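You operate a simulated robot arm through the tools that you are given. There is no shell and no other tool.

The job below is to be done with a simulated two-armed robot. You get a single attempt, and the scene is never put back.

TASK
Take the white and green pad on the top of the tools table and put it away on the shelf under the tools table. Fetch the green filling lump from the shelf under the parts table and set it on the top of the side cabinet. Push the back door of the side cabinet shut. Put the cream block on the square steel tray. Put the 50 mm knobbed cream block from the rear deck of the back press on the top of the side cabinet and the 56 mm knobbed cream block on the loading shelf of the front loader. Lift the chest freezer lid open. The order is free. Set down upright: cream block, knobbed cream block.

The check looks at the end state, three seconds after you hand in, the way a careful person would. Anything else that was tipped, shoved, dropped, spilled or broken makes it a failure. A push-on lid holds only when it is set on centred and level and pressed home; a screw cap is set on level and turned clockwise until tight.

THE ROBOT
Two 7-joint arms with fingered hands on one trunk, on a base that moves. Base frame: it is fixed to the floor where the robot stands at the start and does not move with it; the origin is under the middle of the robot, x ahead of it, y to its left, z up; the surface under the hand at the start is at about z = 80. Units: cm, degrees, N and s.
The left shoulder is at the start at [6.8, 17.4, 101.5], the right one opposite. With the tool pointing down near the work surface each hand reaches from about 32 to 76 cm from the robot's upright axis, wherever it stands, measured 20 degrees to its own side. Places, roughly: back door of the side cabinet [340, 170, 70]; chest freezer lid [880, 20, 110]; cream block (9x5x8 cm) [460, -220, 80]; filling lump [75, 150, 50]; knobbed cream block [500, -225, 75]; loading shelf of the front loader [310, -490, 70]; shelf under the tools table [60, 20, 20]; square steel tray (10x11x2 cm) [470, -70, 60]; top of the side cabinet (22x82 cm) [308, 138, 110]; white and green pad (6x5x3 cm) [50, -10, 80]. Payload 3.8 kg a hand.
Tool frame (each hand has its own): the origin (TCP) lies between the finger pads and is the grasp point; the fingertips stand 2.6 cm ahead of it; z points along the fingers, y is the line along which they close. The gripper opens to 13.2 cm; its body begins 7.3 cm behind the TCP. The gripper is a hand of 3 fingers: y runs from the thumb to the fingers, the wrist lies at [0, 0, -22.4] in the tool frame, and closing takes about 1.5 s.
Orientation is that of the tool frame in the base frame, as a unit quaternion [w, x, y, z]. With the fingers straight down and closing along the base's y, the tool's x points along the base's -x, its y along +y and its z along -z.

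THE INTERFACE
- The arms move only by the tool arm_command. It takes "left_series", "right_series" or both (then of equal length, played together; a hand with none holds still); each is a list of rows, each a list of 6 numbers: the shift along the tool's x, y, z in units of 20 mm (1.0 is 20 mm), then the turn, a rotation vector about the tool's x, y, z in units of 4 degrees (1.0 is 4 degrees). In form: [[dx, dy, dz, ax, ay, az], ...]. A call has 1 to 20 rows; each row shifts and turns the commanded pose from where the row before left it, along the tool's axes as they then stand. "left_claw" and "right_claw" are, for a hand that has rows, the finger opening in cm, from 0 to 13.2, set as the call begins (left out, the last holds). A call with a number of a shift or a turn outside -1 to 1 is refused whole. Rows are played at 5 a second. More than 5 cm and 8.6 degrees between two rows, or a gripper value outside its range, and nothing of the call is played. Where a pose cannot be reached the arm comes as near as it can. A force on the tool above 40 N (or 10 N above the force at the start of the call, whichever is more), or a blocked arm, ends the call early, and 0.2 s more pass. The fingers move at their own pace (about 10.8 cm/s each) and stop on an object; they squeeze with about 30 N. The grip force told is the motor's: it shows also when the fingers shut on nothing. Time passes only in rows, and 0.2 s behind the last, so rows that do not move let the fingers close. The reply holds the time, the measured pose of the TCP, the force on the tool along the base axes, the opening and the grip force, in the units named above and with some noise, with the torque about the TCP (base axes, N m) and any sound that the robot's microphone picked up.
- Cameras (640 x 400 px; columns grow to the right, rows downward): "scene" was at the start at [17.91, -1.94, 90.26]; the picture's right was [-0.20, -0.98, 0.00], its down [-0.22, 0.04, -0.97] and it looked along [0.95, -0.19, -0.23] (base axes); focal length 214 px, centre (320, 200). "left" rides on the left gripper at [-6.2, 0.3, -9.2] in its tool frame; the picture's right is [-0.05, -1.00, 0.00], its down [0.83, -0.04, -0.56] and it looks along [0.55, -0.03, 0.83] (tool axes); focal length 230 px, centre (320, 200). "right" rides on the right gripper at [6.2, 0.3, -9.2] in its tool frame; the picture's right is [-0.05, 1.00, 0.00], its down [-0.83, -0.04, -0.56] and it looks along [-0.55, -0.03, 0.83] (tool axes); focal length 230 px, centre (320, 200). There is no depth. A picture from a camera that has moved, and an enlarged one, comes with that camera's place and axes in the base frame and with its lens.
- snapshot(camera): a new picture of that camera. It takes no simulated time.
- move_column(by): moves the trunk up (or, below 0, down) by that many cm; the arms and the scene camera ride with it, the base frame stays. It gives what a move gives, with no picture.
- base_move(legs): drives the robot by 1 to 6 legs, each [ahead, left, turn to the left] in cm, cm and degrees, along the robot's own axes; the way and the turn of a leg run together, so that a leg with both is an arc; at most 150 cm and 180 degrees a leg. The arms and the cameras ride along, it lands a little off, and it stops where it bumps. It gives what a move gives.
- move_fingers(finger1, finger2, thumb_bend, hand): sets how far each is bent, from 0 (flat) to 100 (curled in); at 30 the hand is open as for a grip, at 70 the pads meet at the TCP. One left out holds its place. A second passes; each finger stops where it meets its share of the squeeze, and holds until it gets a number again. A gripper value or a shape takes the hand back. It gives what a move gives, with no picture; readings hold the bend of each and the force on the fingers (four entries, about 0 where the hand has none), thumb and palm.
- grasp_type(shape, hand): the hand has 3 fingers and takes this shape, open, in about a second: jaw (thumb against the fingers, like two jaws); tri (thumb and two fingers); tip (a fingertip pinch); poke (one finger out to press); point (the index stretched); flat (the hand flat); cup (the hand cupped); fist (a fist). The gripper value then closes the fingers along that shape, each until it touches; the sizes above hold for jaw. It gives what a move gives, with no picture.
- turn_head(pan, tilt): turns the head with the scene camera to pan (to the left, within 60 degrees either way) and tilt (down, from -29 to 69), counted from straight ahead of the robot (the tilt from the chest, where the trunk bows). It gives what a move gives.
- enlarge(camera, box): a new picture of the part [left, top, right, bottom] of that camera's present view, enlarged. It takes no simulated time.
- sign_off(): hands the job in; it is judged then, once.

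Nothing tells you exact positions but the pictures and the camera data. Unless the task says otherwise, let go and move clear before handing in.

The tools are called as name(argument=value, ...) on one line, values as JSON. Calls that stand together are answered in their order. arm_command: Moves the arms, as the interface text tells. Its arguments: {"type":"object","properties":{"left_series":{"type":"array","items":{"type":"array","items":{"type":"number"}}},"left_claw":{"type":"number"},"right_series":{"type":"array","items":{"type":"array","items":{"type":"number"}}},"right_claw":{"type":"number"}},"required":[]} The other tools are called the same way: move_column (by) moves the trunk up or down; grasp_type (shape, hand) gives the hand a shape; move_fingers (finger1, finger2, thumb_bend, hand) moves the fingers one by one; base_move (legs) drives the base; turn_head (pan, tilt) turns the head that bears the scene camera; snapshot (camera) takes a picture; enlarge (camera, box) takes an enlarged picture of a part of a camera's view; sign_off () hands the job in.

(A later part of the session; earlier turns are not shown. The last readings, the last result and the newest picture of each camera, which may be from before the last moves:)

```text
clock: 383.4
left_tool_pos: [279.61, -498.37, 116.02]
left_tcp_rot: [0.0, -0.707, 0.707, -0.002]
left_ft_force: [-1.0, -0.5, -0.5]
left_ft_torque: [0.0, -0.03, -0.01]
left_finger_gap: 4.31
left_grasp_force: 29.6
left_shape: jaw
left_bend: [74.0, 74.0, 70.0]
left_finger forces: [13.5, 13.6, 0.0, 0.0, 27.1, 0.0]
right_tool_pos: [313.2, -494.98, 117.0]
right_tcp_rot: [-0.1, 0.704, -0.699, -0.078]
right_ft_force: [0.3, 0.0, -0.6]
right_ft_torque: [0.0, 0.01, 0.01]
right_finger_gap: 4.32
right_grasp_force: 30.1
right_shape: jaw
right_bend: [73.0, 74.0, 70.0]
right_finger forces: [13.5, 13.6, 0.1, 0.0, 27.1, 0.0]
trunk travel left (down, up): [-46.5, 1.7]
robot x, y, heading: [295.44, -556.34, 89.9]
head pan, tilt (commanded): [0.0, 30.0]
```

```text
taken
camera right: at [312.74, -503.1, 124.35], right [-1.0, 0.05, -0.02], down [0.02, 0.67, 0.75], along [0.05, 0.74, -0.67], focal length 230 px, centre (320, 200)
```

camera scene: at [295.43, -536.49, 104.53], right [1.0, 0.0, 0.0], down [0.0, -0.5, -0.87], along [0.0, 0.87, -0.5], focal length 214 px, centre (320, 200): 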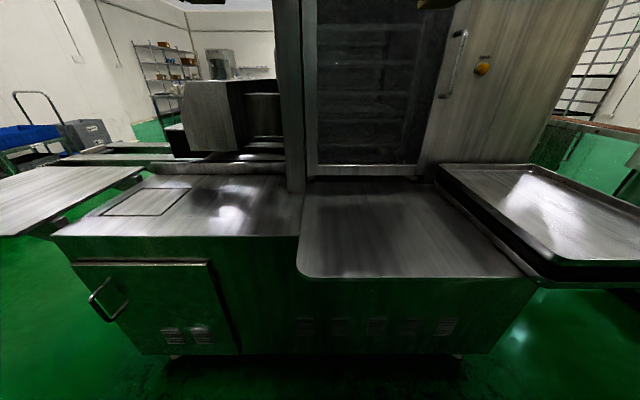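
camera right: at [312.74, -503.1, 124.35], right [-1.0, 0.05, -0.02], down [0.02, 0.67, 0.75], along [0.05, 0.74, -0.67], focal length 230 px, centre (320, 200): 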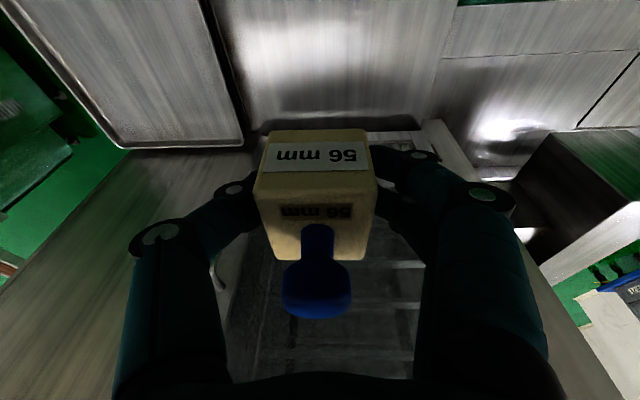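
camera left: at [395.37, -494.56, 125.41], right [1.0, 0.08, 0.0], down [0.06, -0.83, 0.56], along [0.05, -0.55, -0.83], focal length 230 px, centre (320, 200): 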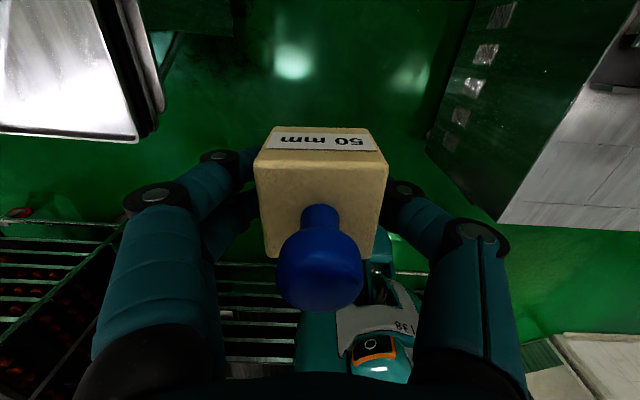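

The loading shelf plate is right ahead (x≈291–337, y≈-506…-461). I lower the trunk and bring the 56 mm block down toward (313,-488).

move_column(by=-22)

arm_command(right_series=[[-0.09, 0.01, 0.937, 0, 0, 0], [-0.09, 0.01, 0.937, 0, 0, 0], [-0.09, 0.01, 0.937, 0, 0, 0], [-0.09, 0.01, 0.937, 0, 0, 0], [-0.09, 0.01, 0.937, 0, 0, 0], [-0.09, 0.01, 0.937, 0, 0, 0], [-0.09, 0.01, 0.937, 0, 0, 0], [-0.09, 0.01, 0.937, 0, 0, 0], [-0.09, 0.01, 0.937, 0, 0, 0], [0, 0, 0, 0, 0, 0]])

snapshot(camera="scene")

snapshot(camera="right")

```text
clock: 385.8
left_tool_pos: [279.66, -498.27, 94.11]
left_tcp_rot: [0.001, -0.707, 0.707, -0.002]
left_ft_force: [-1.3, -0.4, -0.4]
left_ft_torque: [-0.01, -0.01, -0.04]
left_finger_gap: 4.33
left_grasp_force: 30.2
left_shape: jaw
left_bend: [74.0, 74.0, 70.0]
left_finger forces: [13.4, 13.7, 0.1, 0.1, 27.0, 0.1]
right_tool_pos: [313.15, -494.83, 94.98]
right_tcp_rot: [-0.1, 0.703, -0.7, -0.078]
right_ft_force: [-0.3, 0.5, -1.5]
right_ft_torque: [-0.03, -0.02, -0.01]
right_finger_gap: 4.32
right_grasp_force: 29.6
right_shape: jaw
right_bend: [73.0, 74.0, 70.0]
right_finger forces: [13.5, 13.7, 0.0, 0.1, 27.1, 0.1]
trunk travel left (down, up): [-24.5, 23.7]
robot x, y, heading: [295.54, -556.09, 89.9]
head pan, tilt (commanded): [0.0, 30.0]
```

```text
clock: 388.0
left_tool_pos: [279.53, -498.29, 94.16]
left_tcp_rot: [0.002, -0.706, 0.708, -0.001]
left_ft_force: [0.5, 0.3, -1.9]
left_ft_torque: [-0.03, 0.0, -0.02]
left_finger_gap: 4.34
left_grasp_force: 30.2
left_shape: jaw
left_bend: [74.0, 74.0, 70.0]
left_finger forces: [13.5, 13.7, 0.0, 0.1, 27.1, 0.0]
right_tool_pos: [313.51, -489.22, 79.19]
right_tcp_rot: [-0.099, 0.703, -0.699, -0.078]
right_ft_force: [0.3, 0.0, -0.7]
right_ft_torque: [-0.05, -0.02, -0.01]
right_finger_gap: 4.33
right_grasp_force: 29.9
right_shape: jaw
right_bend: [73.0, 74.0, 70.0]
right_finger forces: [13.5, 13.6, 0.0, 0.0, 27.1, 0.0]
trunk travel left (down, up): [-24.5, 23.7]
robot x, y, heading: [295.1, -556.35, 89.8]
head pan, tilt (commanded): [0.0, 30.0]
```

```text
taken
camera scene: at [295.43, -538.92, 79.88], right [1.0, 0.0, 0.0], down [0.0, -0.5, -0.87], along [0.0, 0.87, -0.5], focal length 214 px, centre (320, 200)
```

scene: 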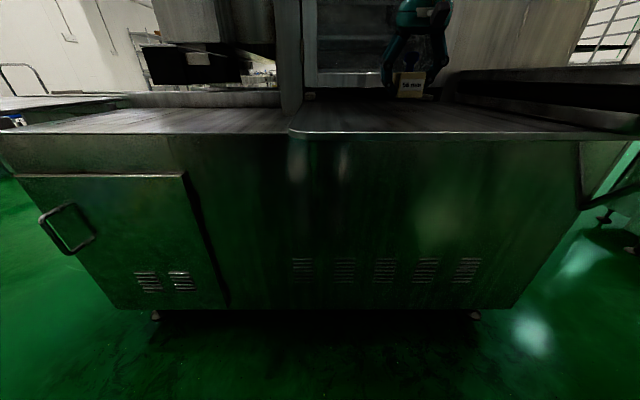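

```text
taken
camera right: at [312.99, -497.37, 86.53], right [-1.0, 0.05, -0.02], down [0.02, 0.67, 0.75], along [0.05, 0.74, -0.67], focal length 230 px, centre (320, 200)
```

right: 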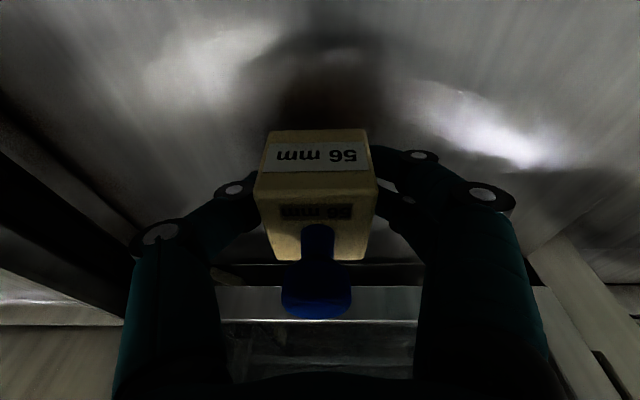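

The plate seems at z≈73; the block bottom is ~2.5 cm above it. Lowering carefully until contact.

arm_command(right_series=[[0.123, 0, 0.484, 0, 0, 0], [0.06, 0, 0.24, 0, 0, 0], [0, 0, 0, 0, 0, 0]])

arm_command(right_series=[[0.037, 0, 0.145, 0, 0, 0], [0, 0, 0, 0, 0, 0]])

arm_command(right_series=[[0.037, 0, 0.145, 0, 0, 0], [0, 0, 0, 0, 0, 0]])

enlarge(camera="scene", box=[340, 40, 480, 140])

```text
clock: 388.8
left_tool_pos: [279.62, -498.23, 94.29]
left_tcp_rot: [0.002, -0.707, 0.707, -0.001]
left_ft_force: [-1.0, -0.2, -1.3]
left_ft_torque: [0.02, 0.02, -0.01]
left_finger_gap: 4.35
left_grasp_force: 30.2
left_shape: jaw
left_bend: [74.0, 74.0, 70.0]
left_finger forces: [13.6, 13.7, 0.1, 0.0, 27.0, 0.0]
right_tool_pos: [313.56, -489.07, 77.49]
right_tcp_rot: [-0.1, 0.704, -0.699, -0.077]
right_ft_force: [-0.1, -0.8, -1.6]
right_ft_torque: [-0.03, -0.04, -0.02]
right_finger_gap: 4.33
right_grasp_force: 29.9
right_shape: jaw
right_bend: [73.0, 74.0, 70.0]
right_finger forces: [13.5, 13.6, 0.1, 0.0, 27.2, 0.0]
trunk travel left (down, up): [-24.5, 23.7]
robot x, y, heading: [295.47, -556.26, 89.7]
head pan, tilt (commanded): [0.0, 30.0]
```

```text
clock: 389.4
left_tool_pos: [279.72, -498.32, 94.18]
left_tcp_rot: [0.001, -0.707, 0.707, -0.001]
left_ft_force: [-0.2, 0.2, -0.9]
left_ft_torque: [-0.02, 0.0, -0.05]
left_finger_gap: 4.33
left_grasp_force: 29.9
left_shape: jaw
left_bend: [74.0, 74.0, 70.0]
left_finger forces: [13.5, 13.7, 0.0, 0.0, 27.1, 0.0]
right_tool_pos: [313.55, -489.15, 77.25]
right_tcp_rot: [-0.1, 0.704, -0.699, -0.077]
right_ft_force: [0.4, 0.6, -0.9]
right_ft_torque: [0.03, 0.01, 0.02]
right_finger_gap: 4.33
right_grasp_force: 30.4
right_shape: jaw
right_bend: [73.0, 74.0, 70.0]
right_finger forces: [13.5, 13.6, 0.0, 0.1, 27.2, 0.0]
trunk travel left (down, up): [-24.5, 23.7]
robot x, y, heading: [295.92, -556.19, 90.0]
head pan, tilt (commanded): [0.0, 30.0]
```

```text
clock: 390.0
left_tool_pos: [279.49, -498.21, 94.12]
left_tcp_rot: [-0.001, 0.707, -0.707, 0.001]
left_ft_force: [-0.2, -0.4, -0.8]
left_ft_torque: [0.01, 0.01, -0.02]
left_finger_gap: 4.33
left_grasp_force: 30.2
left_shape: jaw
left_bend: [74.0, 74.0, 70.0]
left_finger forces: [13.5, 13.7, 0.1, 0.1, 27.1, 0.1]
right_tool_pos: [313.63, -489.18, 77.01]
right_tcp_rot: [-0.1, 0.704, -0.699, -0.077]
right_ft_force: [-0.5, -0.1, -1.0]
right_ft_torque: [-0.03, -0.01, -0.01]
right_finger_gap: 4.3
right_grasp_force: 29.8
right_shape: jaw
right_bend: [73.0, 74.0, 70.0]
right_finger forces: [13.5, 13.6, 0.1, 0.1, 27.2, 0.1]
trunk travel left (down, up): [-24.5, 23.7]
robot x, y, heading: [295.63, -556.28, 90.0]
head pan, tilt (commanded): [0.0, 30.0]
```

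```text
4.00 times, centred on (410, 90) of scene
camera zoom: at [295.43, -538.91, 79.88], right [1.0, 0.0, 0.0], down [0.0, -0.5, -0.87], along [0.0, 0.87, -0.5], focal length 858 px, centre (-40, 640)
```

zoom: 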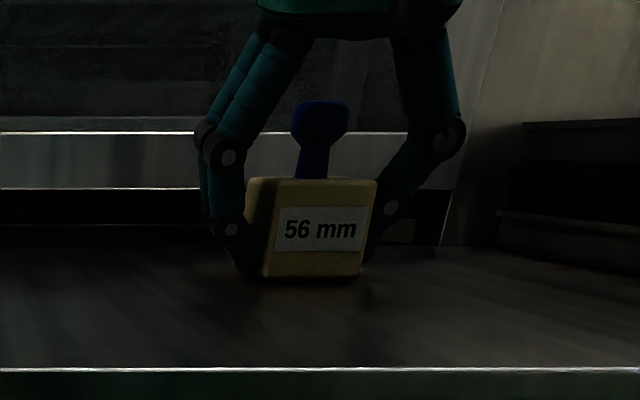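

Continuing in small steps.

arm_command(right_series=[[0.03, 0, 0.12, 0, 0, 0], [0, 0, 0, 0, 0, 0]])

arm_command(right_series=[[0.03, 0, 0.12, 0, 0, 0], [0, 0, 0, 0, 0, 0]])

arm_command(right_series=[[0.03, 0, 0.12, 0, 0, 0], [0, 0, 0, 0, 0, 0]])

```text
clock: 390.6
left_tool_pos: [279.65, -498.33, 94.18]
left_tcp_rot: [0.001, -0.707, 0.707, -0.001]
left_ft_force: [-0.1, -0.5, -1.3]
left_ft_torque: [-0.01, 0.0, -0.04]
left_finger_gap: 4.33
left_grasp_force: 29.5
left_shape: jaw
left_bend: [74.0, 74.0, 70.0]
left_finger forces: [13.6, 13.7, 0.0, 0.0, 27.1, 0.0]
right_tool_pos: [313.57, -489.16, 76.63]
right_tcp_rot: [-0.099, 0.703, -0.7, -0.078]
right_ft_force: [1.1, 0.1, 2.9]
right_ft_torque: [-0.02, 0.04, -0.02]
right_finger_gap: 4.32
right_grasp_force: 30.4
right_shape: jaw
right_bend: [74.0, 74.0, 70.0]
right_finger forces: [13.9, 13.9, 0.0, 0.0, 28.2, 0.0]
trunk travel left (down, up): [-24.5, 23.7]
robot x, y, heading: [295.18, -556.29, 89.9]
head pan, tilt (commanded): [0.0, 30.0]
```

```text
clock: 391.2
left_tool_pos: [279.65, -498.39, 94.25]
left_tcp_rot: [0.002, -0.706, 0.708, -0.001]
left_ft_force: [0.3, -0.3, -1.4]
left_ft_torque: [0.03, 0.02, -0.05]
left_finger_gap: 4.33
left_grasp_force: 29.8
left_shape: jaw
left_bend: [74.0, 74.0, 70.0]
left_finger forces: [13.5, 13.8, 0.1, 0.1, 27.0, 0.1]
right_tool_pos: [313.65, -489.12, 76.61]
right_tcp_rot: [-0.101, 0.703, -0.699, -0.08]
right_ft_force: [0.7, -0.4, 14.2]
right_ft_torque: [-0.01, 0.05, -0.02]
right_finger_gap: 4.38
right_grasp_force: 30.3
right_shape: jaw
right_bend: [74.0, 74.0, 70.0]
right_finger forces: [16.6, 14.5, 0.0, 0.1, 31.1, 0.0]
trunk travel left (down, up): [-24.5, 23.7]
robot x, y, heading: [295.77, -556.32, 90.1]
head pan, tilt (commanded): [0.0, 30.0]
```

```text
clock: 391.8
left_tool_pos: [279.62, -498.47, 94.32]
left_tcp_rot: [-0.001, 0.707, -0.707, 0.0]
left_ft_force: [-0.3, 0.3, -0.7]
left_ft_torque: [0.01, 0.05, -0.01]
left_finger_gap: 4.3
left_grasp_force: 30.0
left_shape: jaw
left_bend: [74.0, 74.0, 70.0]
left_finger forces: [13.5, 13.7, 0.0, 0.1, 27.1, 0.0]
right_tool_pos: [313.59, -489.13, 76.6]
right_tcp_rot: [-0.103, 0.703, -0.699, -0.082]
right_ft_force: [1.2, 2.2, 27.1]
right_ft_torque: [0.07, 0.11, -0.14]
right_finger_gap: 4.38
right_grasp_force: 29.9
right_shape: jaw
right_bend: [74.0, 74.0, 70.0]
right_finger forces: [22.6, 14.8, 0.0, 0.0, 33.2, 0.0]
trunk travel left (down, up): [-24.5, 23.7]
robot x, y, heading: [295.08, -556.11, 90.1]
head pan, tilt (commanded): [0.0, 30.0]
```

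Solid contact (block down). I relax the pressure slightly, then release and rise.

arm_command(right_series=[[-0.045, 0, -0.18, 0, 0, 0], [0, 0, 0, 0, 0, 0]])

arm_command(right_series=[[0, 0, 0, 0, 0, 0], [0, 0, 0, 0, 0, 0], [0, 0, 0, 0, 0, 0], [0, 0, 0, 0, 0, 0], [0, 0, 0, 0, 0, 0]], right_claw=10)

snapshot(camera="right")

arm_command(right_series=[[-0.247, 0, -0.969, 0, 0, 0], [-0.247, 0, -0.969, 0, 0, 0], [-0.247, 0, -0.969, 0, 0, 0], [-0.247, 0, -0.969, 0, 0, 0], [-0.247, 0, -0.969, 0, 0, 0], [-0.247, 0, -0.969, 0, 0, 0], [-0.247, 0, -0.969, 0, 0, 0], [-0.247, 0, -0.969, 0, 0, 0], [0, 0, 0, 0, 0, 0]])

snapshot(camera="right")

enlarge(camera="scene", box=[340, 40, 480, 140])

```text
clock: 392.4
left_tool_pos: [279.55, -498.36, 94.19]
left_tcp_rot: [0.001, -0.707, 0.707, -0.001]
left_ft_force: [0.2, -0.7, -2.2]
left_ft_torque: [0.01, -0.01, -0.01]
left_finger_gap: 4.3
left_grasp_force: 29.8
left_shape: jaw
left_bend: [74.0, 74.0, 70.0]
left_finger forces: [13.5, 13.7, 0.0, 0.0, 27.1, 0.1]
right_tool_pos: [313.56, -489.15, 76.52]
right_tcp_rot: [-0.1, 0.703, -0.7, -0.078]
right_ft_force: [0.9, 2.3, 17.5]
right_ft_torque: [0.11, 0.03, -0.07]
right_finger_gap: 4.39
right_grasp_force: 30.0
right_shape: jaw
right_bend: [74.0, 74.0, 70.0]
right_finger forces: [18.7, 15.6, 0.0, 0.0, 31.7, 0.0]
trunk travel left (down, up): [-24.5, 23.7]
robot x, y, heading: [295.36, -556.36, 89.9]
head pan, tilt (commanded): [0.0, 30.0]
```

```text
clock: 393.6
left_tool_pos: [279.74, -498.46, 94.17]
left_tcp_rot: [0.002, -0.706, 0.708, 0.0]
left_ft_force: [-0.1, -0.7, -0.7]
left_ft_torque: [0.0, -0.03, 0.02]
left_finger_gap: 4.3
left_grasp_force: 29.6
left_shape: jaw
left_bend: [74.0, 74.0, 70.0]
left_finger forces: [13.4, 13.6, 0.1, 0.1, 27.2, 0.1]
right_tool_pos: [313.66, -489.16, 76.57]
right_tcp_rot: [-0.1, 0.703, -0.7, -0.078]
right_ft_force: [6.9, -1.0, 16.7]
right_ft_torque: [-0.18, 0.43, 0.06]
right_finger_gap: 9.0
right_grasp_force: 0.1
right_shape: jaw
right_bend: [74.0, 63.0, 60.0]
right_finger forces: [16.9, 0.1, 0.1, 0.1, 0.0, 0.0]
trunk travel left (down, up): [-24.5, 23.7]
robot x, y, heading: [295.25, -556.5, 89.8]
head pan, tilt (commanded): [0.0, 30.0]
```

```text
taken
camera right: at [313.16, -497.41, 84.03], right [-1.0, 0.05, -0.02], down [0.02, 0.67, 0.75], along [0.05, 0.74, -0.67], focal length 230 px, centre (320, 200)
```

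right: 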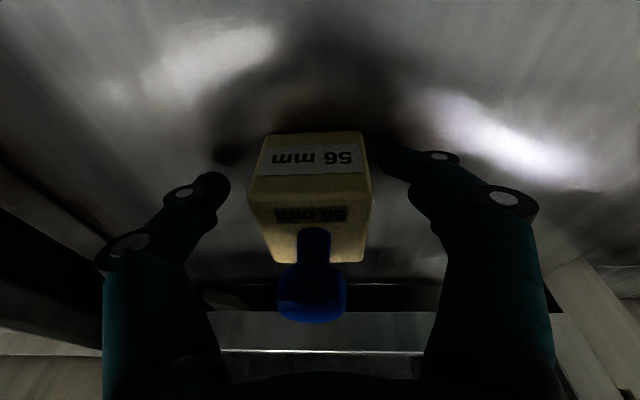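

```text
clock: 395.6
left_tool_pos: [279.58, -498.33, 94.34]
left_tcp_rot: [-0.001, 0.707, -0.707, 0.001]
left_ft_force: [-0.1, 0.0, -0.5]
left_ft_torque: [0.0, 0.0, -0.02]
left_finger_gap: 4.3
left_grasp_force: 30.0
left_shape: jaw
left_bend: [74.0, 74.0, 70.0]
left_finger forces: [13.6, 13.7, 0.0, 0.0, 27.1, 0.0]
right_tool_pos: [313.19, -489.19, 92.4]
right_tcp_rot: [-0.099, 0.704, -0.699, -0.078]
right_ft_force: [0.2, -0.5, -0.6]
right_ft_torque: [-0.01, -0.01, 0.0]
right_finger_gap: 9.95
right_grasp_force: 0.1
right_shape: jaw
right_bend: [63.0, 63.0, 60.0]
right_finger forces: [0.0, 0.0, 0.0, 0.0, 0.0, 0.0]
trunk travel left (down, up): [-24.5, 23.7]
robot x, y, heading: [295.35, -556.38, 89.7]
head pan, tilt (commanded): [0.0, 30.0]
```

```text
taken
camera right: at [312.64, -497.41, 99.86], right [-1.0, 0.05, -0.02], down [0.02, 0.67, 0.75], along [0.05, 0.74, -0.67], focal length 230 px, centre (320, 200)
```

right: 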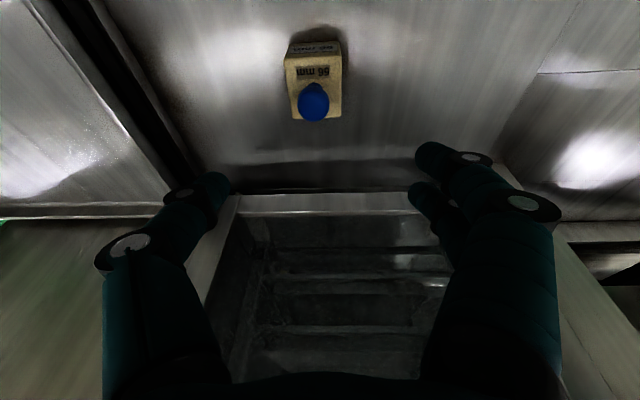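

```text
4.00 times, centred on (410, 90) of scene
camera zoom: at [295.44, -538.91, 79.87], right [1.0, 0.0, 0.0], down [0.0, -0.5, -0.87], along [0.0, 0.87, -0.5], focal length 858 px, centre (-40, 640)
```

zoom: 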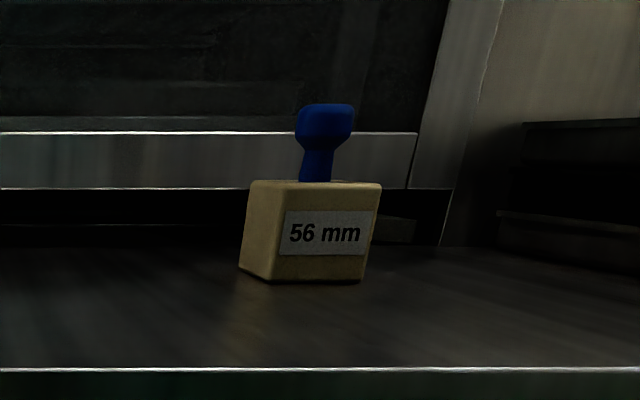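

The 56 mm block stands upright on the loading shelf. Now I raise the trunk and retrace the way back north.

move_column(by=22)

base_move(legs=[[-3, 60, 0]])

```text
clock: 397.9
left_tool_pos: [279.64, -498.24, 116.04]
left_tcp_rot: [-0.001, -0.707, 0.707, -0.003]
left_ft_force: [0.9, 0.1, -1.2]
left_ft_torque: [0.0, 0.0, 0.0]
left_finger_gap: 4.33
left_grasp_force: 29.8
left_shape: jaw
left_bend: [74.0, 74.0, 70.0]
left_finger forces: [13.5, 13.8, 0.1, 0.0, 27.1, 0.0]
right_tool_pos: [313.1, -489.14, 114.35]
right_tcp_rot: [-0.099, 0.703, -0.7, -0.076]
right_ft_force: [-0.2, -0.3, 0.4]
right_ft_torque: [0.01, 0.01, 0.01]
right_finger_gap: 9.96
right_grasp_force: 0.0
right_shape: jaw
right_bend: [63.0, 63.0, 60.0]
right_finger forces: [0.0, 0.0, 0.0, 0.0, 0.0, 0.0]
trunk travel left (down, up): [-46.5, 1.7]
robot x, y, heading: [295.2, -556.43, 89.9]
head pan, tilt (commanded): [0.0, 30.0]
```

```text
clock: 403.6
left_tool_pos: [220.44, -500.87, 116.05]
left_tcp_rot: [0.001, -0.705, 0.71, -0.001]
left_ft_force: [0.3, 0.2, -0.3]
left_ft_torque: [-0.01, 0.04, -0.02]
left_finger_gap: 4.33
left_grasp_force: 29.9
left_shape: jaw
left_bend: [74.0, 74.0, 70.0]
left_finger forces: [13.5, 13.8, 0.0, 0.0, 27.0, 0.1]
right_tool_pos: [254.11, -491.99, 114.6]
right_tcp_rot: [0.101, -0.7, 0.702, 0.077]
right_ft_force: [-0.1, -0.1, -0.3]
right_ft_torque: [0.0, -0.01, 0.01]
right_finger_gap: 9.96
right_grasp_force: 0.1
right_shape: jaw
right_bend: [63.0, 63.0, 60.0]
right_finger forces: [0.0, 0.0, 0.0, 0.1, 0.0, 0.0]
trunk travel left (down, up): [-46.5, 1.7]
robot x, y, heading: [236.28, -559.13, 89.5]
head pan, tilt (commanded): [0.0, 30.0]
```

I strafed the wrong way (west); nothing was touched. I now go east along the same line to x≈413.

snapshot(camera="scene")

base_move(legs=[[0, -60, 0.5]])

base_move(legs=[[0, -118, 0]])

turn_head(pan=0, tilt=25)

snapshot(camera="scene")

```text
taken
camera scene: at [236.09, -539.15, 104.53], right [1.0, -0.01, 0.0], down [0.0, -0.5, -0.87], along [0.01, 0.87, -0.5], focal length 214 px, centre (320, 200)
```

scene: 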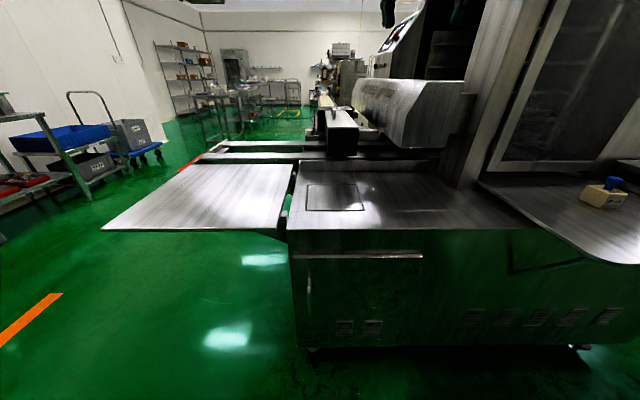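

```text
clock: 409.2
left_tool_pos: [278.88, -501.22, 116.22]
left_tcp_rot: [-0.001, 0.708, -0.706, 0.001]
left_ft_force: [-0.5, -0.1, -0.7]
left_ft_torque: [-0.01, 0.01, -0.02]
left_finger_gap: 4.32
left_grasp_force: 30.2
left_shape: jaw
left_bend: [74.0, 74.0, 70.0]
left_finger forces: [13.5, 13.7, 0.0, 0.1, 27.1, 0.0]
right_tool_pos: [312.3, -491.91, 114.57]
right_tcp_rot: [-0.099, 0.705, -0.698, -0.077]
right_ft_force: [-0.1, -0.3, -0.5]
right_ft_torque: [0.02, -0.02, 0.03]
right_finger_gap: 9.97
right_grasp_force: 0.0
right_shape: jaw
right_bend: [63.0, 63.0, 60.0]
right_finger forces: [0.0, 0.0, 0.0, 0.0, 0.0, 0.1]
trunk travel left (down, up): [-46.5, 1.7]
robot x, y, heading: [294.76, -558.86, 90.2]
head pan, tilt (commanded): [0.0, 30.0]
```

```text
clock: 419.7
left_tool_pos: [394.41, -500.11, 116.12]
left_tcp_rot: [-0.002, 0.714, -0.7, 0.001]
left_ft_force: [0.4, -0.7, -1.3]
left_ft_torque: [0.04, 0.0, -0.04]
left_finger_gap: 4.34
left_grasp_force: 30.0
left_shape: jaw
left_bend: [74.0, 74.0, 70.0]
left_finger forces: [13.5, 13.7, 0.0, 0.1, 27.0, 0.0]
right_tool_pos: [427.71, -490.29, 114.71]
right_tcp_rot: [-0.099, 0.711, -0.692, -0.079]
right_ft_force: [0.1, 0.7, 0.0]
right_ft_torque: [0.02, 0.0, 0.01]
right_finger_gap: 9.98
right_grasp_force: 0.0
right_shape: jaw
right_bend: [63.0, 63.0, 60.0]
right_finger forces: [0.1, 0.0, 0.0, 0.1, 0.0, 0.1]
trunk travel left (down, up): [-46.5, 1.7]
robot x, y, heading: [411.69, -557.63, 91.0]
head pan, tilt (commanded): [0.0, 30.0]
```

```text
clock: 420.4
left_tool_pos: [394.44, -500.09, 116.08]
left_tcp_rot: [-0.001, 0.714, -0.7, 0.001]
left_ft_force: [-0.4, 0.7, -1.6]
left_ft_torque: [0.01, 0.0, -0.02]
left_finger_gap: 4.35
left_grasp_force: 29.5
left_shape: jaw
left_bend: [74.0, 74.0, 70.0]
left_finger forces: [13.4, 13.8, 0.0, 0.0, 27.1, 0.0]
right_tool_pos: [427.87, -490.27, 114.55]
right_tcp_rot: [-0.098, 0.711, -0.692, -0.078]
right_ft_force: [0.5, -0.7, -1.2]
right_ft_torque: [-0.02, 0.0, 0.01]
right_finger_gap: 9.99
right_grasp_force: 0.0
right_shape: jaw
right_bend: [63.0, 63.0, 60.0]
right_finger forces: [0.0, 0.0, 0.0, 0.0, 0.0, 0.0]
trunk travel left (down, up): [-46.5, 1.7]
robot x, y, heading: [411.55, -557.4, 91.1]
head pan, tilt (commanded): [0.0, 25.0]
```

```text
taken
camera scene: at [411.1, -537.8, 105.32], right [1.0, 0.02, 0.0], down [0.01, -0.42, -0.91], along [-0.02, 0.91, -0.42], focal length 214 px, centre (320, 200)
```

scene: 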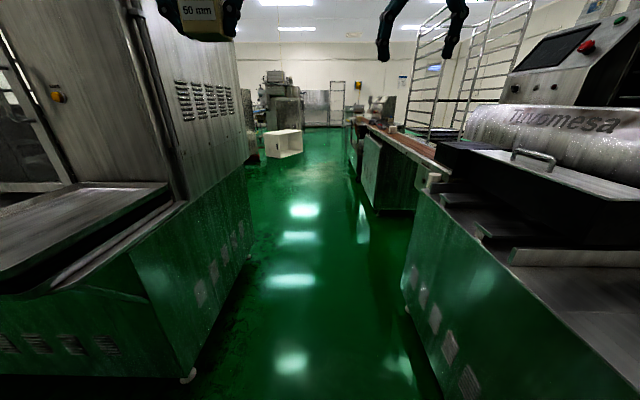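

The aisle north is clear. Driving back toward the cream block.

base_move(legs=[[130, 0, -1.1], [125, 0, 0], [88, 12, 0]])

snapshot(camera="scene")

```text
clock: 437.0
left_tool_pos: [379.81, -159.58, 116.16]
left_tcp_rot: [0.0, 0.709, -0.705, 0.001]
left_ft_force: [0.5, -0.3, -1.3]
left_ft_torque: [0.01, 0.0, -0.04]
left_finger_gap: 4.35
left_grasp_force: 29.7
left_shape: jaw
left_bend: [74.0, 74.0, 70.0]
left_finger forces: [13.4, 13.8, 0.0, 0.0, 27.1, 0.0]
right_tool_pos: [413.41, -150.16, 114.73]
right_tcp_rot: [-0.1, 0.705, -0.698, -0.077]
right_ft_force: [-0.4, 0.3, -0.3]
right_ft_torque: [-0.03, -0.01, 0.0]
right_finger_gap: 10.01
right_grasp_force: 0.0
right_shape: jaw
right_bend: [63.0, 63.0, 60.0]
right_finger forces: [0.0, 0.0, 0.1, 0.0, 0.0, 0.0]
trunk travel left (down, up): [-46.5, 1.7]
robot x, y, heading: [396.18, -217.23, 90.4]
head pan, tilt (commanded): [0.0, 25.0]
```

```text
taken
camera scene: at [395.86, -197.44, 105.33], right [1.0, 0.0, 0.0], down [0.0, -0.42, -0.91], along [0.0, 0.91, -0.42], focal length 214 px, centre (320, 200)
```

scene: 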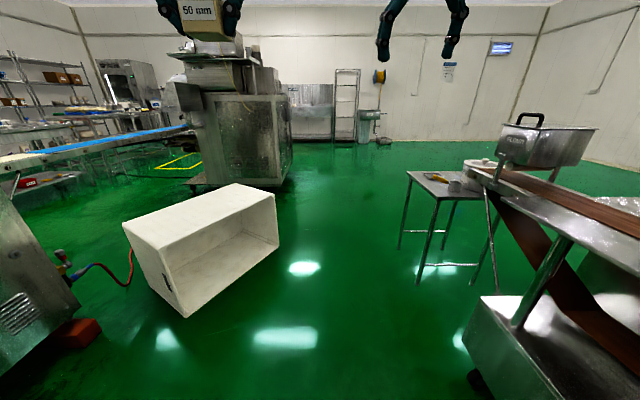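

Back at the counter. I turn to face +x again and try rotating the right hand 90° about vertical, so that it can grip the block across its 5 cm side.

base_move(legs=[[0, 0, -90.4]])

arm_command(right_series=[[0.5, 0, -0.1, 0, 1, 0], [0.5, 0, -0.1, 0, 1, 0], [0.5, 0, 0, 0, 1, 0], [0.5, 0, 0, 0, 0.55, 0], [0, 0, 0, 0, 0, -1], [0, 0, 0, 0, 0, -1], [0, 0, 0, 0, 0, -1], [0, 0, 0, 0, 0, -1], [0, 0, 0, 0, 0, -1], [0, 0, 0, 0, 0, -1], [0, 0, 0, 0, 0, -1], [0, 0, 0, 0, 0, -1], [0, 0, 0, 0, 0, -1], [0, 0, 0, 0, 0, -1], [0, 0, 0, 0, 0, 0]])

snapshot(camera="right")

snapshot(camera="scene")

```text
clock: 441.2
left_tool_pos: [453.86, -200.97, 116.19]
left_tcp_rot: [-0.001, -0.004, 1.0, -0.002]
left_ft_force: [-0.3, 0.5, -1.8]
left_ft_torque: [0.0, -0.01, -0.04]
left_finger_gap: 4.33
left_grasp_force: 30.1
left_shape: jaw
left_bend: [74.0, 74.0, 70.0]
left_finger forces: [13.4, 13.6, 0.1, 0.0, 27.1, 0.1]
right_tool_pos: [463.06, -234.41, 114.7]
right_tcp_rot: [0.126, -0.006, 0.992, -0.015]
right_ft_force: [0.3, 0.1, -0.3]
right_ft_torque: [-0.03, -0.01, -0.03]
right_finger_gap: 9.96
right_grasp_force: 0.1
right_shape: jaw
right_bend: [63.0, 63.0, 60.0]
right_finger forces: [0.0, 0.0, 0.0, 0.0, 0.1, 0.0]
trunk travel left (down, up): [-46.5, 1.7]
robot x, y, heading: [396.33, -217.44, 0.3]
head pan, tilt (commanded): [0.0, 25.0]
```

```text
clock: 444.4
left_tool_pos: [453.86, -201.03, 116.18]
left_tcp_rot: [0.0, -0.004, 1.0, -0.001]
left_ft_force: [-0.2, 0.5, -1.4]
left_ft_torque: [-0.01, 0.0, 0.01]
left_finger_gap: 4.31
left_grasp_force: 30.2
left_shape: jaw
left_bend: [74.0, 74.0, 70.0]
left_finger forces: [13.4, 13.6, 0.1, 0.0, 27.1, 0.1]
right_tool_pos: [459.16, -234.62, 114.45]
right_tcp_rot: [-0.004, -0.346, 0.938, -0.014]
right_ft_force: [0.3, -0.9, 0.0]
right_ft_torque: [-0.01, 0.01, -0.01]
right_finger_gap: 9.96
right_grasp_force: 0.1
right_shape: jaw
right_bend: [63.0, 63.0, 60.0]
right_finger forces: [0.0, 0.0, 0.1, 0.0, 0.1, 0.0]
trunk travel left (down, up): [-46.5, 1.7]
robot x, y, heading: [396.08, -217.1, 0.4]
head pan, tilt (commanded): [0.0, 25.0]
```

```text
taken
camera right: at [454.24, -238.01, 123.75], right [-0.61, 0.79, -0.03], down [0.66, 0.52, 0.54], along [0.44, 0.31, -0.84], focal length 230 px, centre (320, 200)
```

right: 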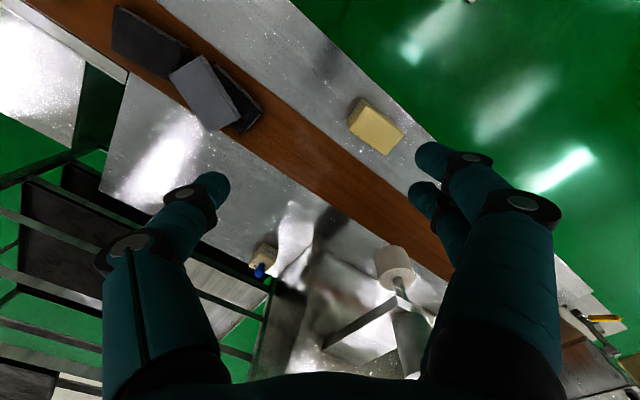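

```text
taken
camera scene: at [415.93, -217.31, 105.33], right [0.01, -1.0, 0.0], down [-0.42, 0.0, -0.91], along [0.91, 0.0, -0.42], focal length 214 px, centre (320, 200)
```

scene: 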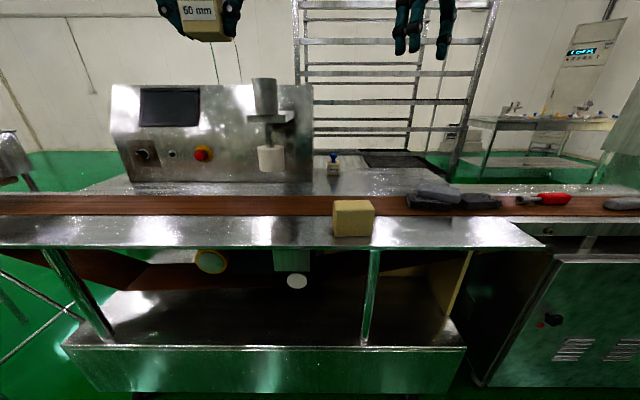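

40° works fine. Continuing to 90°.

arm_command(right_series=[[0, 0, 0, 0, 0, -1], [0, 0, 0, 0, 0, -1], [0, 0, 0, 0, 0, -1], [0, 0, 0, 0, 0, -1], [0, 0, 0, 0, 0, -1], [0, 0, 0, 0, 0, -1], [0, 0, 0, 0, 0, -1], [0, 0, 0, 0, 0, -1], [0, 0, 0, 0, 0, -1], [0, 0, 0, 0, 0, -1], [0, 0, 0, 0, 0, -1], [0, 0, 0, 0, 0, -1], [0, 0, 0, 0, 0, -0.4], [0, 0, 0, 0, 0, 0]])

snapshot(camera="right")

```text
clock: 447.4
left_tool_pos: [453.82, -201.0, 116.12]
left_tcp_rot: [0.001, -0.004, 1.0, -0.001]
left_ft_force: [-0.4, 0.6, -1.4]
left_ft_torque: [0.03, 0.0, 0.0]
left_finger_gap: 4.33
left_grasp_force: 30.1
left_shape: jaw
left_bend: [74.0, 74.0, 70.0]
left_finger forces: [13.4, 13.7, 0.0, 0.1, 27.1, 0.0]
right_tool_pos: [459.22, -234.56, 114.31]
right_tcp_rot: [-0.011, -0.707, 0.707, -0.012]
right_ft_force: [0.2, 0.0, -0.7]
right_ft_torque: [0.02, 0.0, 0.01]
right_finger_gap: 9.97
right_grasp_force: 0.2
right_shape: jaw
right_bend: [63.0, 63.0, 60.0]
right_finger forces: [0.0, 0.0, 0.1, 0.1, 0.0, 0.0]
trunk travel left (down, up): [-46.5, 1.7]
robot x, y, heading: [395.97, -217.31, 0.3]
head pan, tilt (commanded): [0.0, 25.0]
```

```text
taken
camera right: at [458.84, -240.43, 123.84], right [-1.0, 0.05, -0.01], down [0.04, 0.85, 0.53], along [0.03, 0.53, -0.85], focal length 230 px, centre (320, 200)
```

right: 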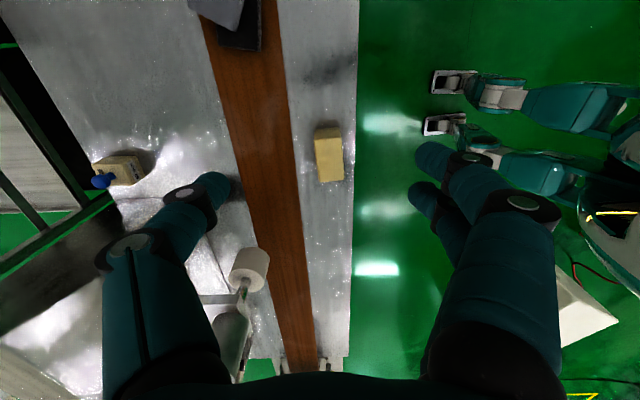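

The hand is at exactly 90°. I move above the cream block (458.1,-224.7) and go down in two stages.

arm_command(right_series=[[-0.99, 0.11, 0, 0, 0, 0], [-0.99, 0.11, 0, 0, 0, 0], [-0.99, 0.11, 0, 0, 0, 0], [-0.99, 0.11, 0, 0, 0, 0], [-0.99, 0.11, 0, 0, 0, 0], [0, 0, 1, 0, 0, 0], [0, 0, 1, 0, 0, 0], [0, 0, 1, 0, 0, 0], [0, 0, 1, 0, 0, 0], [0, 0, 1, 0, 0, 0], [0, 0, 1, 0, 0, 0], [0, 0, 1, 0, 0, 0], [0, 0, 1, 0, 0, 0], [0, 0, 0.5, 0, 0, 0], [0, 0, 0, 0, 0, 0]])

snapshot(camera="right")

snapshot(camera="scene")

```text
clock: 450.6
left_tool_pos: [453.9, -201.05, 116.24]
left_tcp_rot: [0.0, -0.004, 1.0, -0.001]
left_ft_force: [0.3, 0.2, -1.5]
left_ft_torque: [0.0, 0.03, 0.02]
left_finger_gap: 4.31
left_grasp_force: 29.6
left_shape: jaw
left_bend: [74.0, 74.0, 70.0]
left_finger forces: [13.4, 13.7, 0.0, 0.1, 27.1, 0.1]
right_tool_pos: [460.11, -224.52, 97.61]
right_tcp_rot: [0.012, 0.708, -0.707, 0.012]
right_ft_force: [0.1, -0.1, -0.5]
right_ft_torque: [0.01, -0.02, 0.04]
right_finger_gap: 9.96
right_grasp_force: 0.1
right_shape: jaw
right_bend: [63.0, 63.0, 60.0]
right_finger forces: [0.0, 0.0, 0.0, 0.1, 0.0, 0.1]
right hand out of reach, approached as far as the arm can: row 5, 6, 7, 8, 9, 10, 12
trunk travel left (down, up): [-46.5, 1.7]
robot x, y, heading: [396.17, -217.21, 0.2]
head pan, tilt (commanded): [0.0, 25.0]
```

```text
taken
camera right: at [459.72, -230.4, 106.95], right [-1.0, 0.05, 0.0], down [0.04, 0.85, 0.53], along [0.03, 0.53, -0.85], focal length 230 px, centre (320, 200)
```

right: 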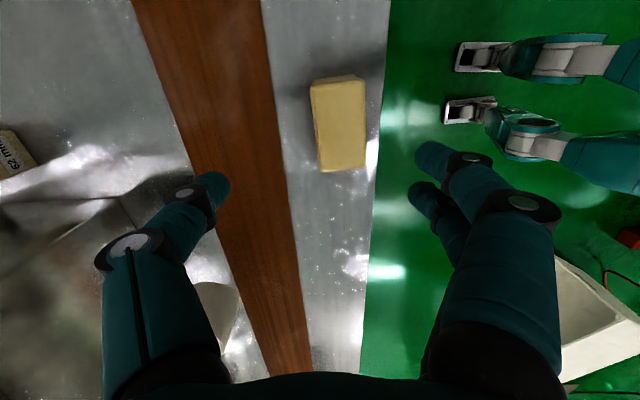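

```text
taken
camera scene: at [415.93, -217.31, 105.33], right [0.01, -1.0, 0.0], down [-0.42, 0.0, -0.91], along [0.91, 0.0, -0.42], focal length 214 px, centre (320, 200)
```

scene: 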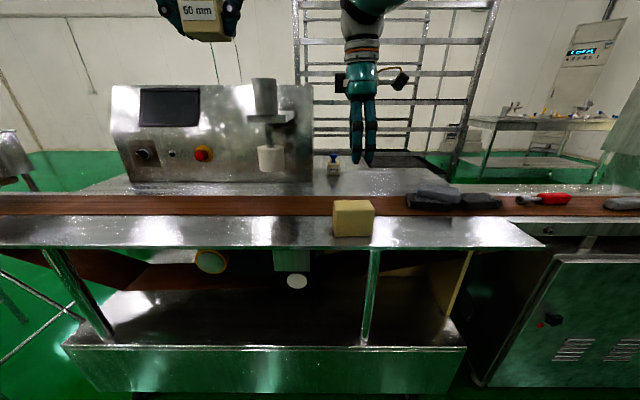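

Reach was at its limit; I move the base 8 cm closer and shift the hand back over the block.

base_move(legs=[[8, 0, 0]])

arm_command(right_series=[[0, 1, 0, 0, 0, 0], [0, 1, 0, 0, 0, 0], [0, 1, 0, 0, 0, 0], [0, 1, 0, 0, 0, 0], [0, 1, 0, 0, 0, 0], [0, 0, 0, 0, 0, 0]])

snapshot(camera="right")

```text
clock: 451.7
left_tool_pos: [461.61, -200.86, 116.25]
left_tcp_rot: [0.001, -0.004, 1.0, -0.002]
left_ft_force: [0.6, 0.1, -1.6]
left_ft_torque: [0.01, 0.02, 0.04]
left_finger_gap: 4.3
left_grasp_force: 30.1
left_shape: jaw
left_bend: [74.0, 74.0, 70.0]
left_finger forces: [13.4, 13.8, 0.1, 0.0, 27.2, 0.1]
right_tool_pos: [467.88, -224.46, 97.49]
right_tcp_rot: [0.011, 0.708, -0.706, 0.012]
right_ft_force: [0.5, 0.5, 0.1]
right_ft_torque: [0.01, 0.03, 0.02]
right_finger_gap: 9.99
right_grasp_force: 0.1
right_shape: jaw
right_bend: [63.0, 63.0, 60.0]
right_finger forces: [0.1, 0.0, 0.0, 0.0, 0.0, 0.0]
trunk travel left (down, up): [-46.5, 1.7]
robot x, y, heading: [403.79, -217.32, 0.2]
head pan, tilt (commanded): [0.0, 25.0]
```

```text
clock: 453.1
left_tool_pos: [461.7, -201.01, 116.33]
left_tcp_rot: [0.001, -0.004, 1.0, -0.002]
left_ft_force: [0.1, 0.1, -0.8]
left_ft_torque: [0.0, 0.01, 0.01]
left_finger_gap: 4.31
left_grasp_force: 29.4
left_shape: jaw
left_bend: [74.0, 74.0, 70.0]
left_finger forces: [13.5, 13.7, 0.1, 0.1, 27.2, 0.1]
right_tool_pos: [466.87, -221.69, 97.95]
right_tcp_rot: [0.012, 0.708, -0.706, 0.011]
right_ft_force: [-0.5, -0.2, -0.4]
right_ft_torque: [0.02, -0.02, -0.03]
right_finger_gap: 9.96
right_grasp_force: 0.1
right_shape: jaw
right_bend: [63.0, 63.0, 60.0]
right_finger forces: [0.0, 0.1, 0.0, 0.0, 0.0, 0.0]
right hand out of reach, approached as far as the arm can: row 1, 2, 3, 4, 5
trunk travel left (down, up): [-46.5, 1.7]
robot x, y, heading: [403.68, -217.09, 0.3]
head pan, tilt (commanded): [0.0, 25.0]
```

```text
taken
camera right: at [466.63, -227.36, 107.26], right [-1.0, 0.05, 0.0], down [0.04, 0.85, 0.53], along [0.03, 0.53, -0.85], focal length 230 px, centre (320, 200)
```

right: 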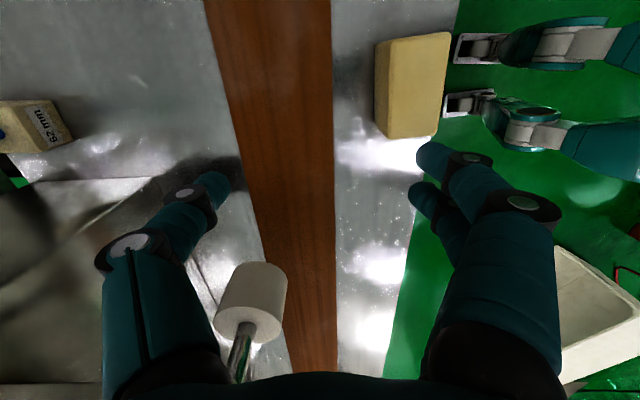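

The wrist reaches its limit when the hand is close to the robot's centre line. I shift the hand outward and strafe the base left so the hand works more to the right side.

arm_command(right_series=[[1, 0, 0, 0, 0, 0], [1, 0, 0, 0, 0, 0], [1, 0, 0, 0, 0, 0], [1, 0, 0, 0, 0, 0], [1, 0, 0, 0, 0, 0], [1, 0, 0, 0, 0, 0], [1, 0, 0, 0, 0, 0], [0, 0, 0, 0, 0, 0]])

base_move(legs=[[0, 14, 0]])

arm_command(right_series=[[0, 1, 0, 0, 0, 0], [0, 1, 0, 0, 0, 0], [0, 1, 0, 0, 0, 0], [0, 1, 0, 0, 0, 0], [0, 0, 0, 0, 0, 0]])

snapshot(camera="right")

```text
clock: 454.9
left_tool_pos: [461.58, -200.88, 116.24]
left_tcp_rot: [-0.001, -0.004, 1.0, -0.002]
left_ft_force: [0.5, 0.7, -1.2]
left_ft_torque: [-0.01, 0.01, 0.02]
left_finger_gap: 4.31
left_grasp_force: 30.5
left_shape: jaw
left_bend: [74.0, 74.0, 70.0]
left_finger forces: [13.4, 13.6, 0.0, 0.0, 27.1, 0.0]
right_tool_pos: [469.83, -234.98, 98.2]
right_tcp_rot: [0.012, 0.708, -0.706, 0.012]
right_ft_force: [-0.2, -0.6, 0.1]
right_ft_torque: [-0.03, 0.03, 0.01]
right_finger_gap: 9.99
right_grasp_force: 0.0
right_shape: jaw
right_bend: [63.0, 63.0, 60.0]
right_finger forces: [0.0, 0.1, 0.1, 0.0, 0.0, 0.0]
right hand out of reach, approached as far as the arm can: row 1, 2, 3, 4, 5, 6
trunk travel left (down, up): [-46.5, 1.7]
robot x, y, heading: [403.79, -217.37, 0.5]
head pan, tilt (commanded): [0.0, 25.0]
```

```text
clock: 456.8
left_tool_pos: [461.52, -186.71, 116.05]
left_tcp_rot: [0.0, -0.005, 1.0, -0.002]
left_ft_force: [0.2, 0.5, -2.2]
left_ft_torque: [0.0, -0.04, 0.0]
left_finger_gap: 4.29
left_grasp_force: 30.0
left_shape: jaw
left_bend: [74.0, 74.0, 70.0]
left_finger forces: [13.4, 13.7, 0.1, 0.0, 27.1, 0.0]
right_tool_pos: [469.73, -220.91, 98.23]
right_tcp_rot: [0.012, 0.708, -0.706, 0.012]
right_ft_force: [-0.1, 0.2, -0.4]
right_ft_torque: [0.01, -0.01, -0.01]
right_finger_gap: 9.98
right_grasp_force: 0.0
right_shape: jaw
right_bend: [63.0, 63.0, 60.0]
right_finger forces: [0.0, 0.0, 0.1, 0.0, 0.0, 0.0]
trunk travel left (down, up): [-46.5, 1.7]
robot x, y, heading: [403.71, -203.27, 0.8]
head pan, tilt (commanded): [0.0, 25.0]
```

```text
clock: 457.9
left_tool_pos: [461.45, -186.87, 116.12]
left_tcp_rot: [0.0, -0.004, 1.0, -0.002]
left_ft_force: [-0.1, 0.1, -0.3]
left_ft_torque: [-0.01, 0.03, 0.01]
left_finger_gap: 4.3
left_grasp_force: 30.7
left_shape: jaw
left_bend: [74.0, 74.0, 70.0]
left_finger forces: [13.4, 13.7, 0.1, 0.0, 27.2, 0.0]
right_tool_pos: [469.8, -220.81, 98.42]
right_tcp_rot: [0.012, 0.708, -0.706, 0.012]
right_ft_force: [0.1, 0.6, -0.5]
right_ft_torque: [-0.03, -0.04, 0.02]
right_finger_gap: 9.98
right_grasp_force: 0.1
right_shape: jaw
right_bend: [63.0, 63.0, 60.0]
right_finger forces: [0.0, 0.0, 0.1, 0.1, 0.1, 0.1]
right hand out of reach, approached as far as the arm can: row 1, 2, 3, 4
trunk travel left (down, up): [-46.5, 1.7]
robot x, y, heading: [403.76, -203.52, 0.7]
head pan, tilt (commanded): [0.0, 25.0]
```

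```text
taken
camera right: at [469.5, -226.71, 107.76], right [-1.0, 0.05, 0.0], down [0.04, 0.85, 0.53], along [0.03, 0.53, -0.85], focal length 230 px, centre (320, 200)
```

right: 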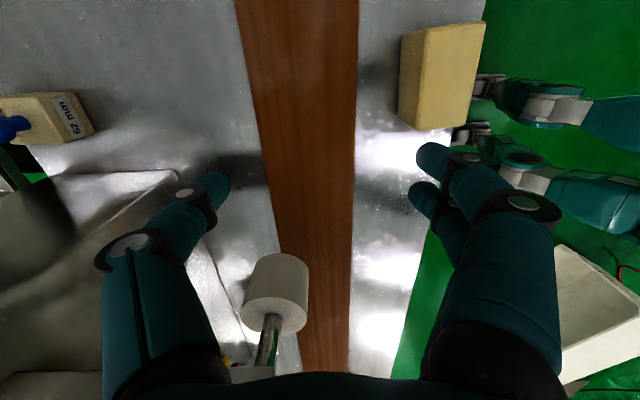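

The wrist is at its limit with the full 90° yaw. Better: yaw only 45° by the wrist and turn the base by 45°. I raise the hand, undo half of the yaw, back off and reposition.

arm_command(right_series=[[0, 0, -1, 0, 0, 1], [0, 0, -1, 0, 0, 1], [0, 0, -1, 0, 0, 1], [0, 0, -1, 0, 0, 1], [0, 0, -1, 0, 0, 1], [0, 0, -1, 0, 0, 1], [0, 0, -1, 0, 0, 1], [0, 0, -1, 0, 0, 1], [0, 0, 0, 0, 0, 1], [0, 0, 0, 0, 0, 1], [0, 0, 0, 0, 0, 1], [0, 0, 0, 0, 0, 0]])

base_move(legs=[[-25, 0, 0], [0, -55, 0], [0, 0, 44]])

snapshot(camera="right")

snapshot(camera="scene")

```text
clock: 460.6
left_tool_pos: [461.49, -186.92, 116.1]
left_tcp_rot: [0.0, -0.004, 1.0, -0.001]
left_ft_force: [-0.1, -0.7, -0.5]
left_ft_torque: [-0.03, 0.01, 0.0]
left_finger_gap: 4.33
left_grasp_force: 29.9
left_shape: jaw
left_bend: [74.0, 74.0, 70.0]
left_finger forces: [13.5, 13.7, 0.1, 0.1, 27.1, 0.0]
right_tool_pos: [467.35, -220.77, 114.27]
right_tcp_rot: [-0.007, -0.392, 0.92, -0.015]
right_ft_force: [0.5, -0.1, -0.6]
right_ft_torque: [0.05, -0.04, 0.0]
right_finger_gap: 9.97
right_grasp_force: 0.2
right_shape: jaw
right_bend: [63.0, 63.0, 60.0]
right_finger forces: [0.0, 0.0, 0.0, 0.0, 0.0, 0.0]
right hand out of reach, approached as far as the arm can: row 3, 5, 6, 7, 8
trunk travel left (down, up): [-46.5, 1.7]
robot x, y, heading: [404.25, -203.22, 0.6]
head pan, tilt (commanded): [0.0, 25.0]
```

```text
clock: 469.5
left_tool_pos: [408.18, -207.21, 116.19]
left_tcp_rot: [0.001, -0.389, 0.921, -0.002]
left_ft_force: [0.4, 0.4, -0.6]
left_ft_torque: [-0.02, 0.0, 0.0]
left_finger_gap: 4.34
left_grasp_force: 29.8
left_shape: jaw
left_bend: [74.0, 74.0, 70.0]
left_finger forces: [13.4, 13.7, 0.0, 0.1, 27.1, 0.1]
right_tool_pos: [436.39, -227.1, 114.29]
right_tcp_rot: [0.0, 0.716, -0.698, 0.016]
right_ft_force: [0.7, 0.0, 0.6]
right_ft_torque: [-0.01, -0.01, 0.02]
right_finger_gap: 9.99
right_grasp_force: 0.0
right_shape: jaw
right_bend: [63.0, 63.0, 60.0]
right_finger forces: [0.0, 0.0, 0.0, 0.1, 0.0, 0.0]
trunk travel left (down, up): [-46.5, 1.7]
robot x, y, heading: [379.23, -259.63, 45.7]
head pan, tilt (commanded): [0.0, 25.0]
```

```text
taken
camera right: at [435.99, -232.94, 123.65], right [-1.0, 0.03, -0.02], down [0.01, 0.84, 0.54], along [0.03, 0.54, -0.84], focal length 230 px, centre (320, 200)
```

right: 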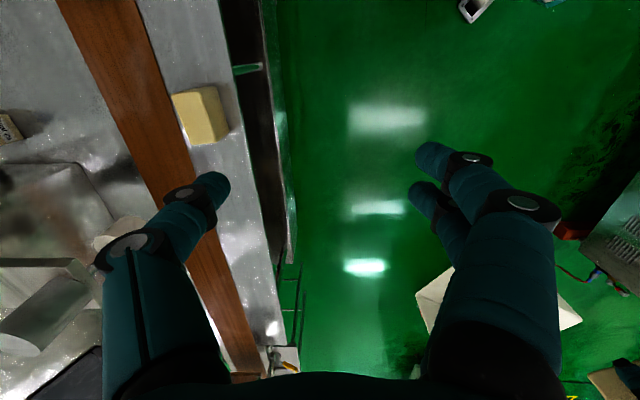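

```text
taken
camera scene: at [393.02, -245.54, 105.33], right [0.72, -0.7, 0.0], down [-0.3, -0.3, -0.91], along [0.63, 0.65, -0.42], focal length 214 px, centre (320, 200)
```

scene: 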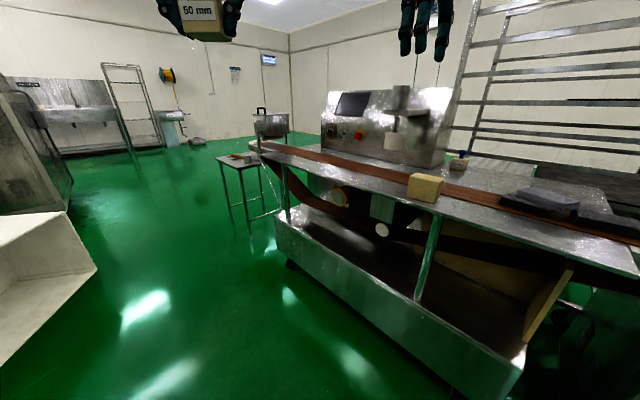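

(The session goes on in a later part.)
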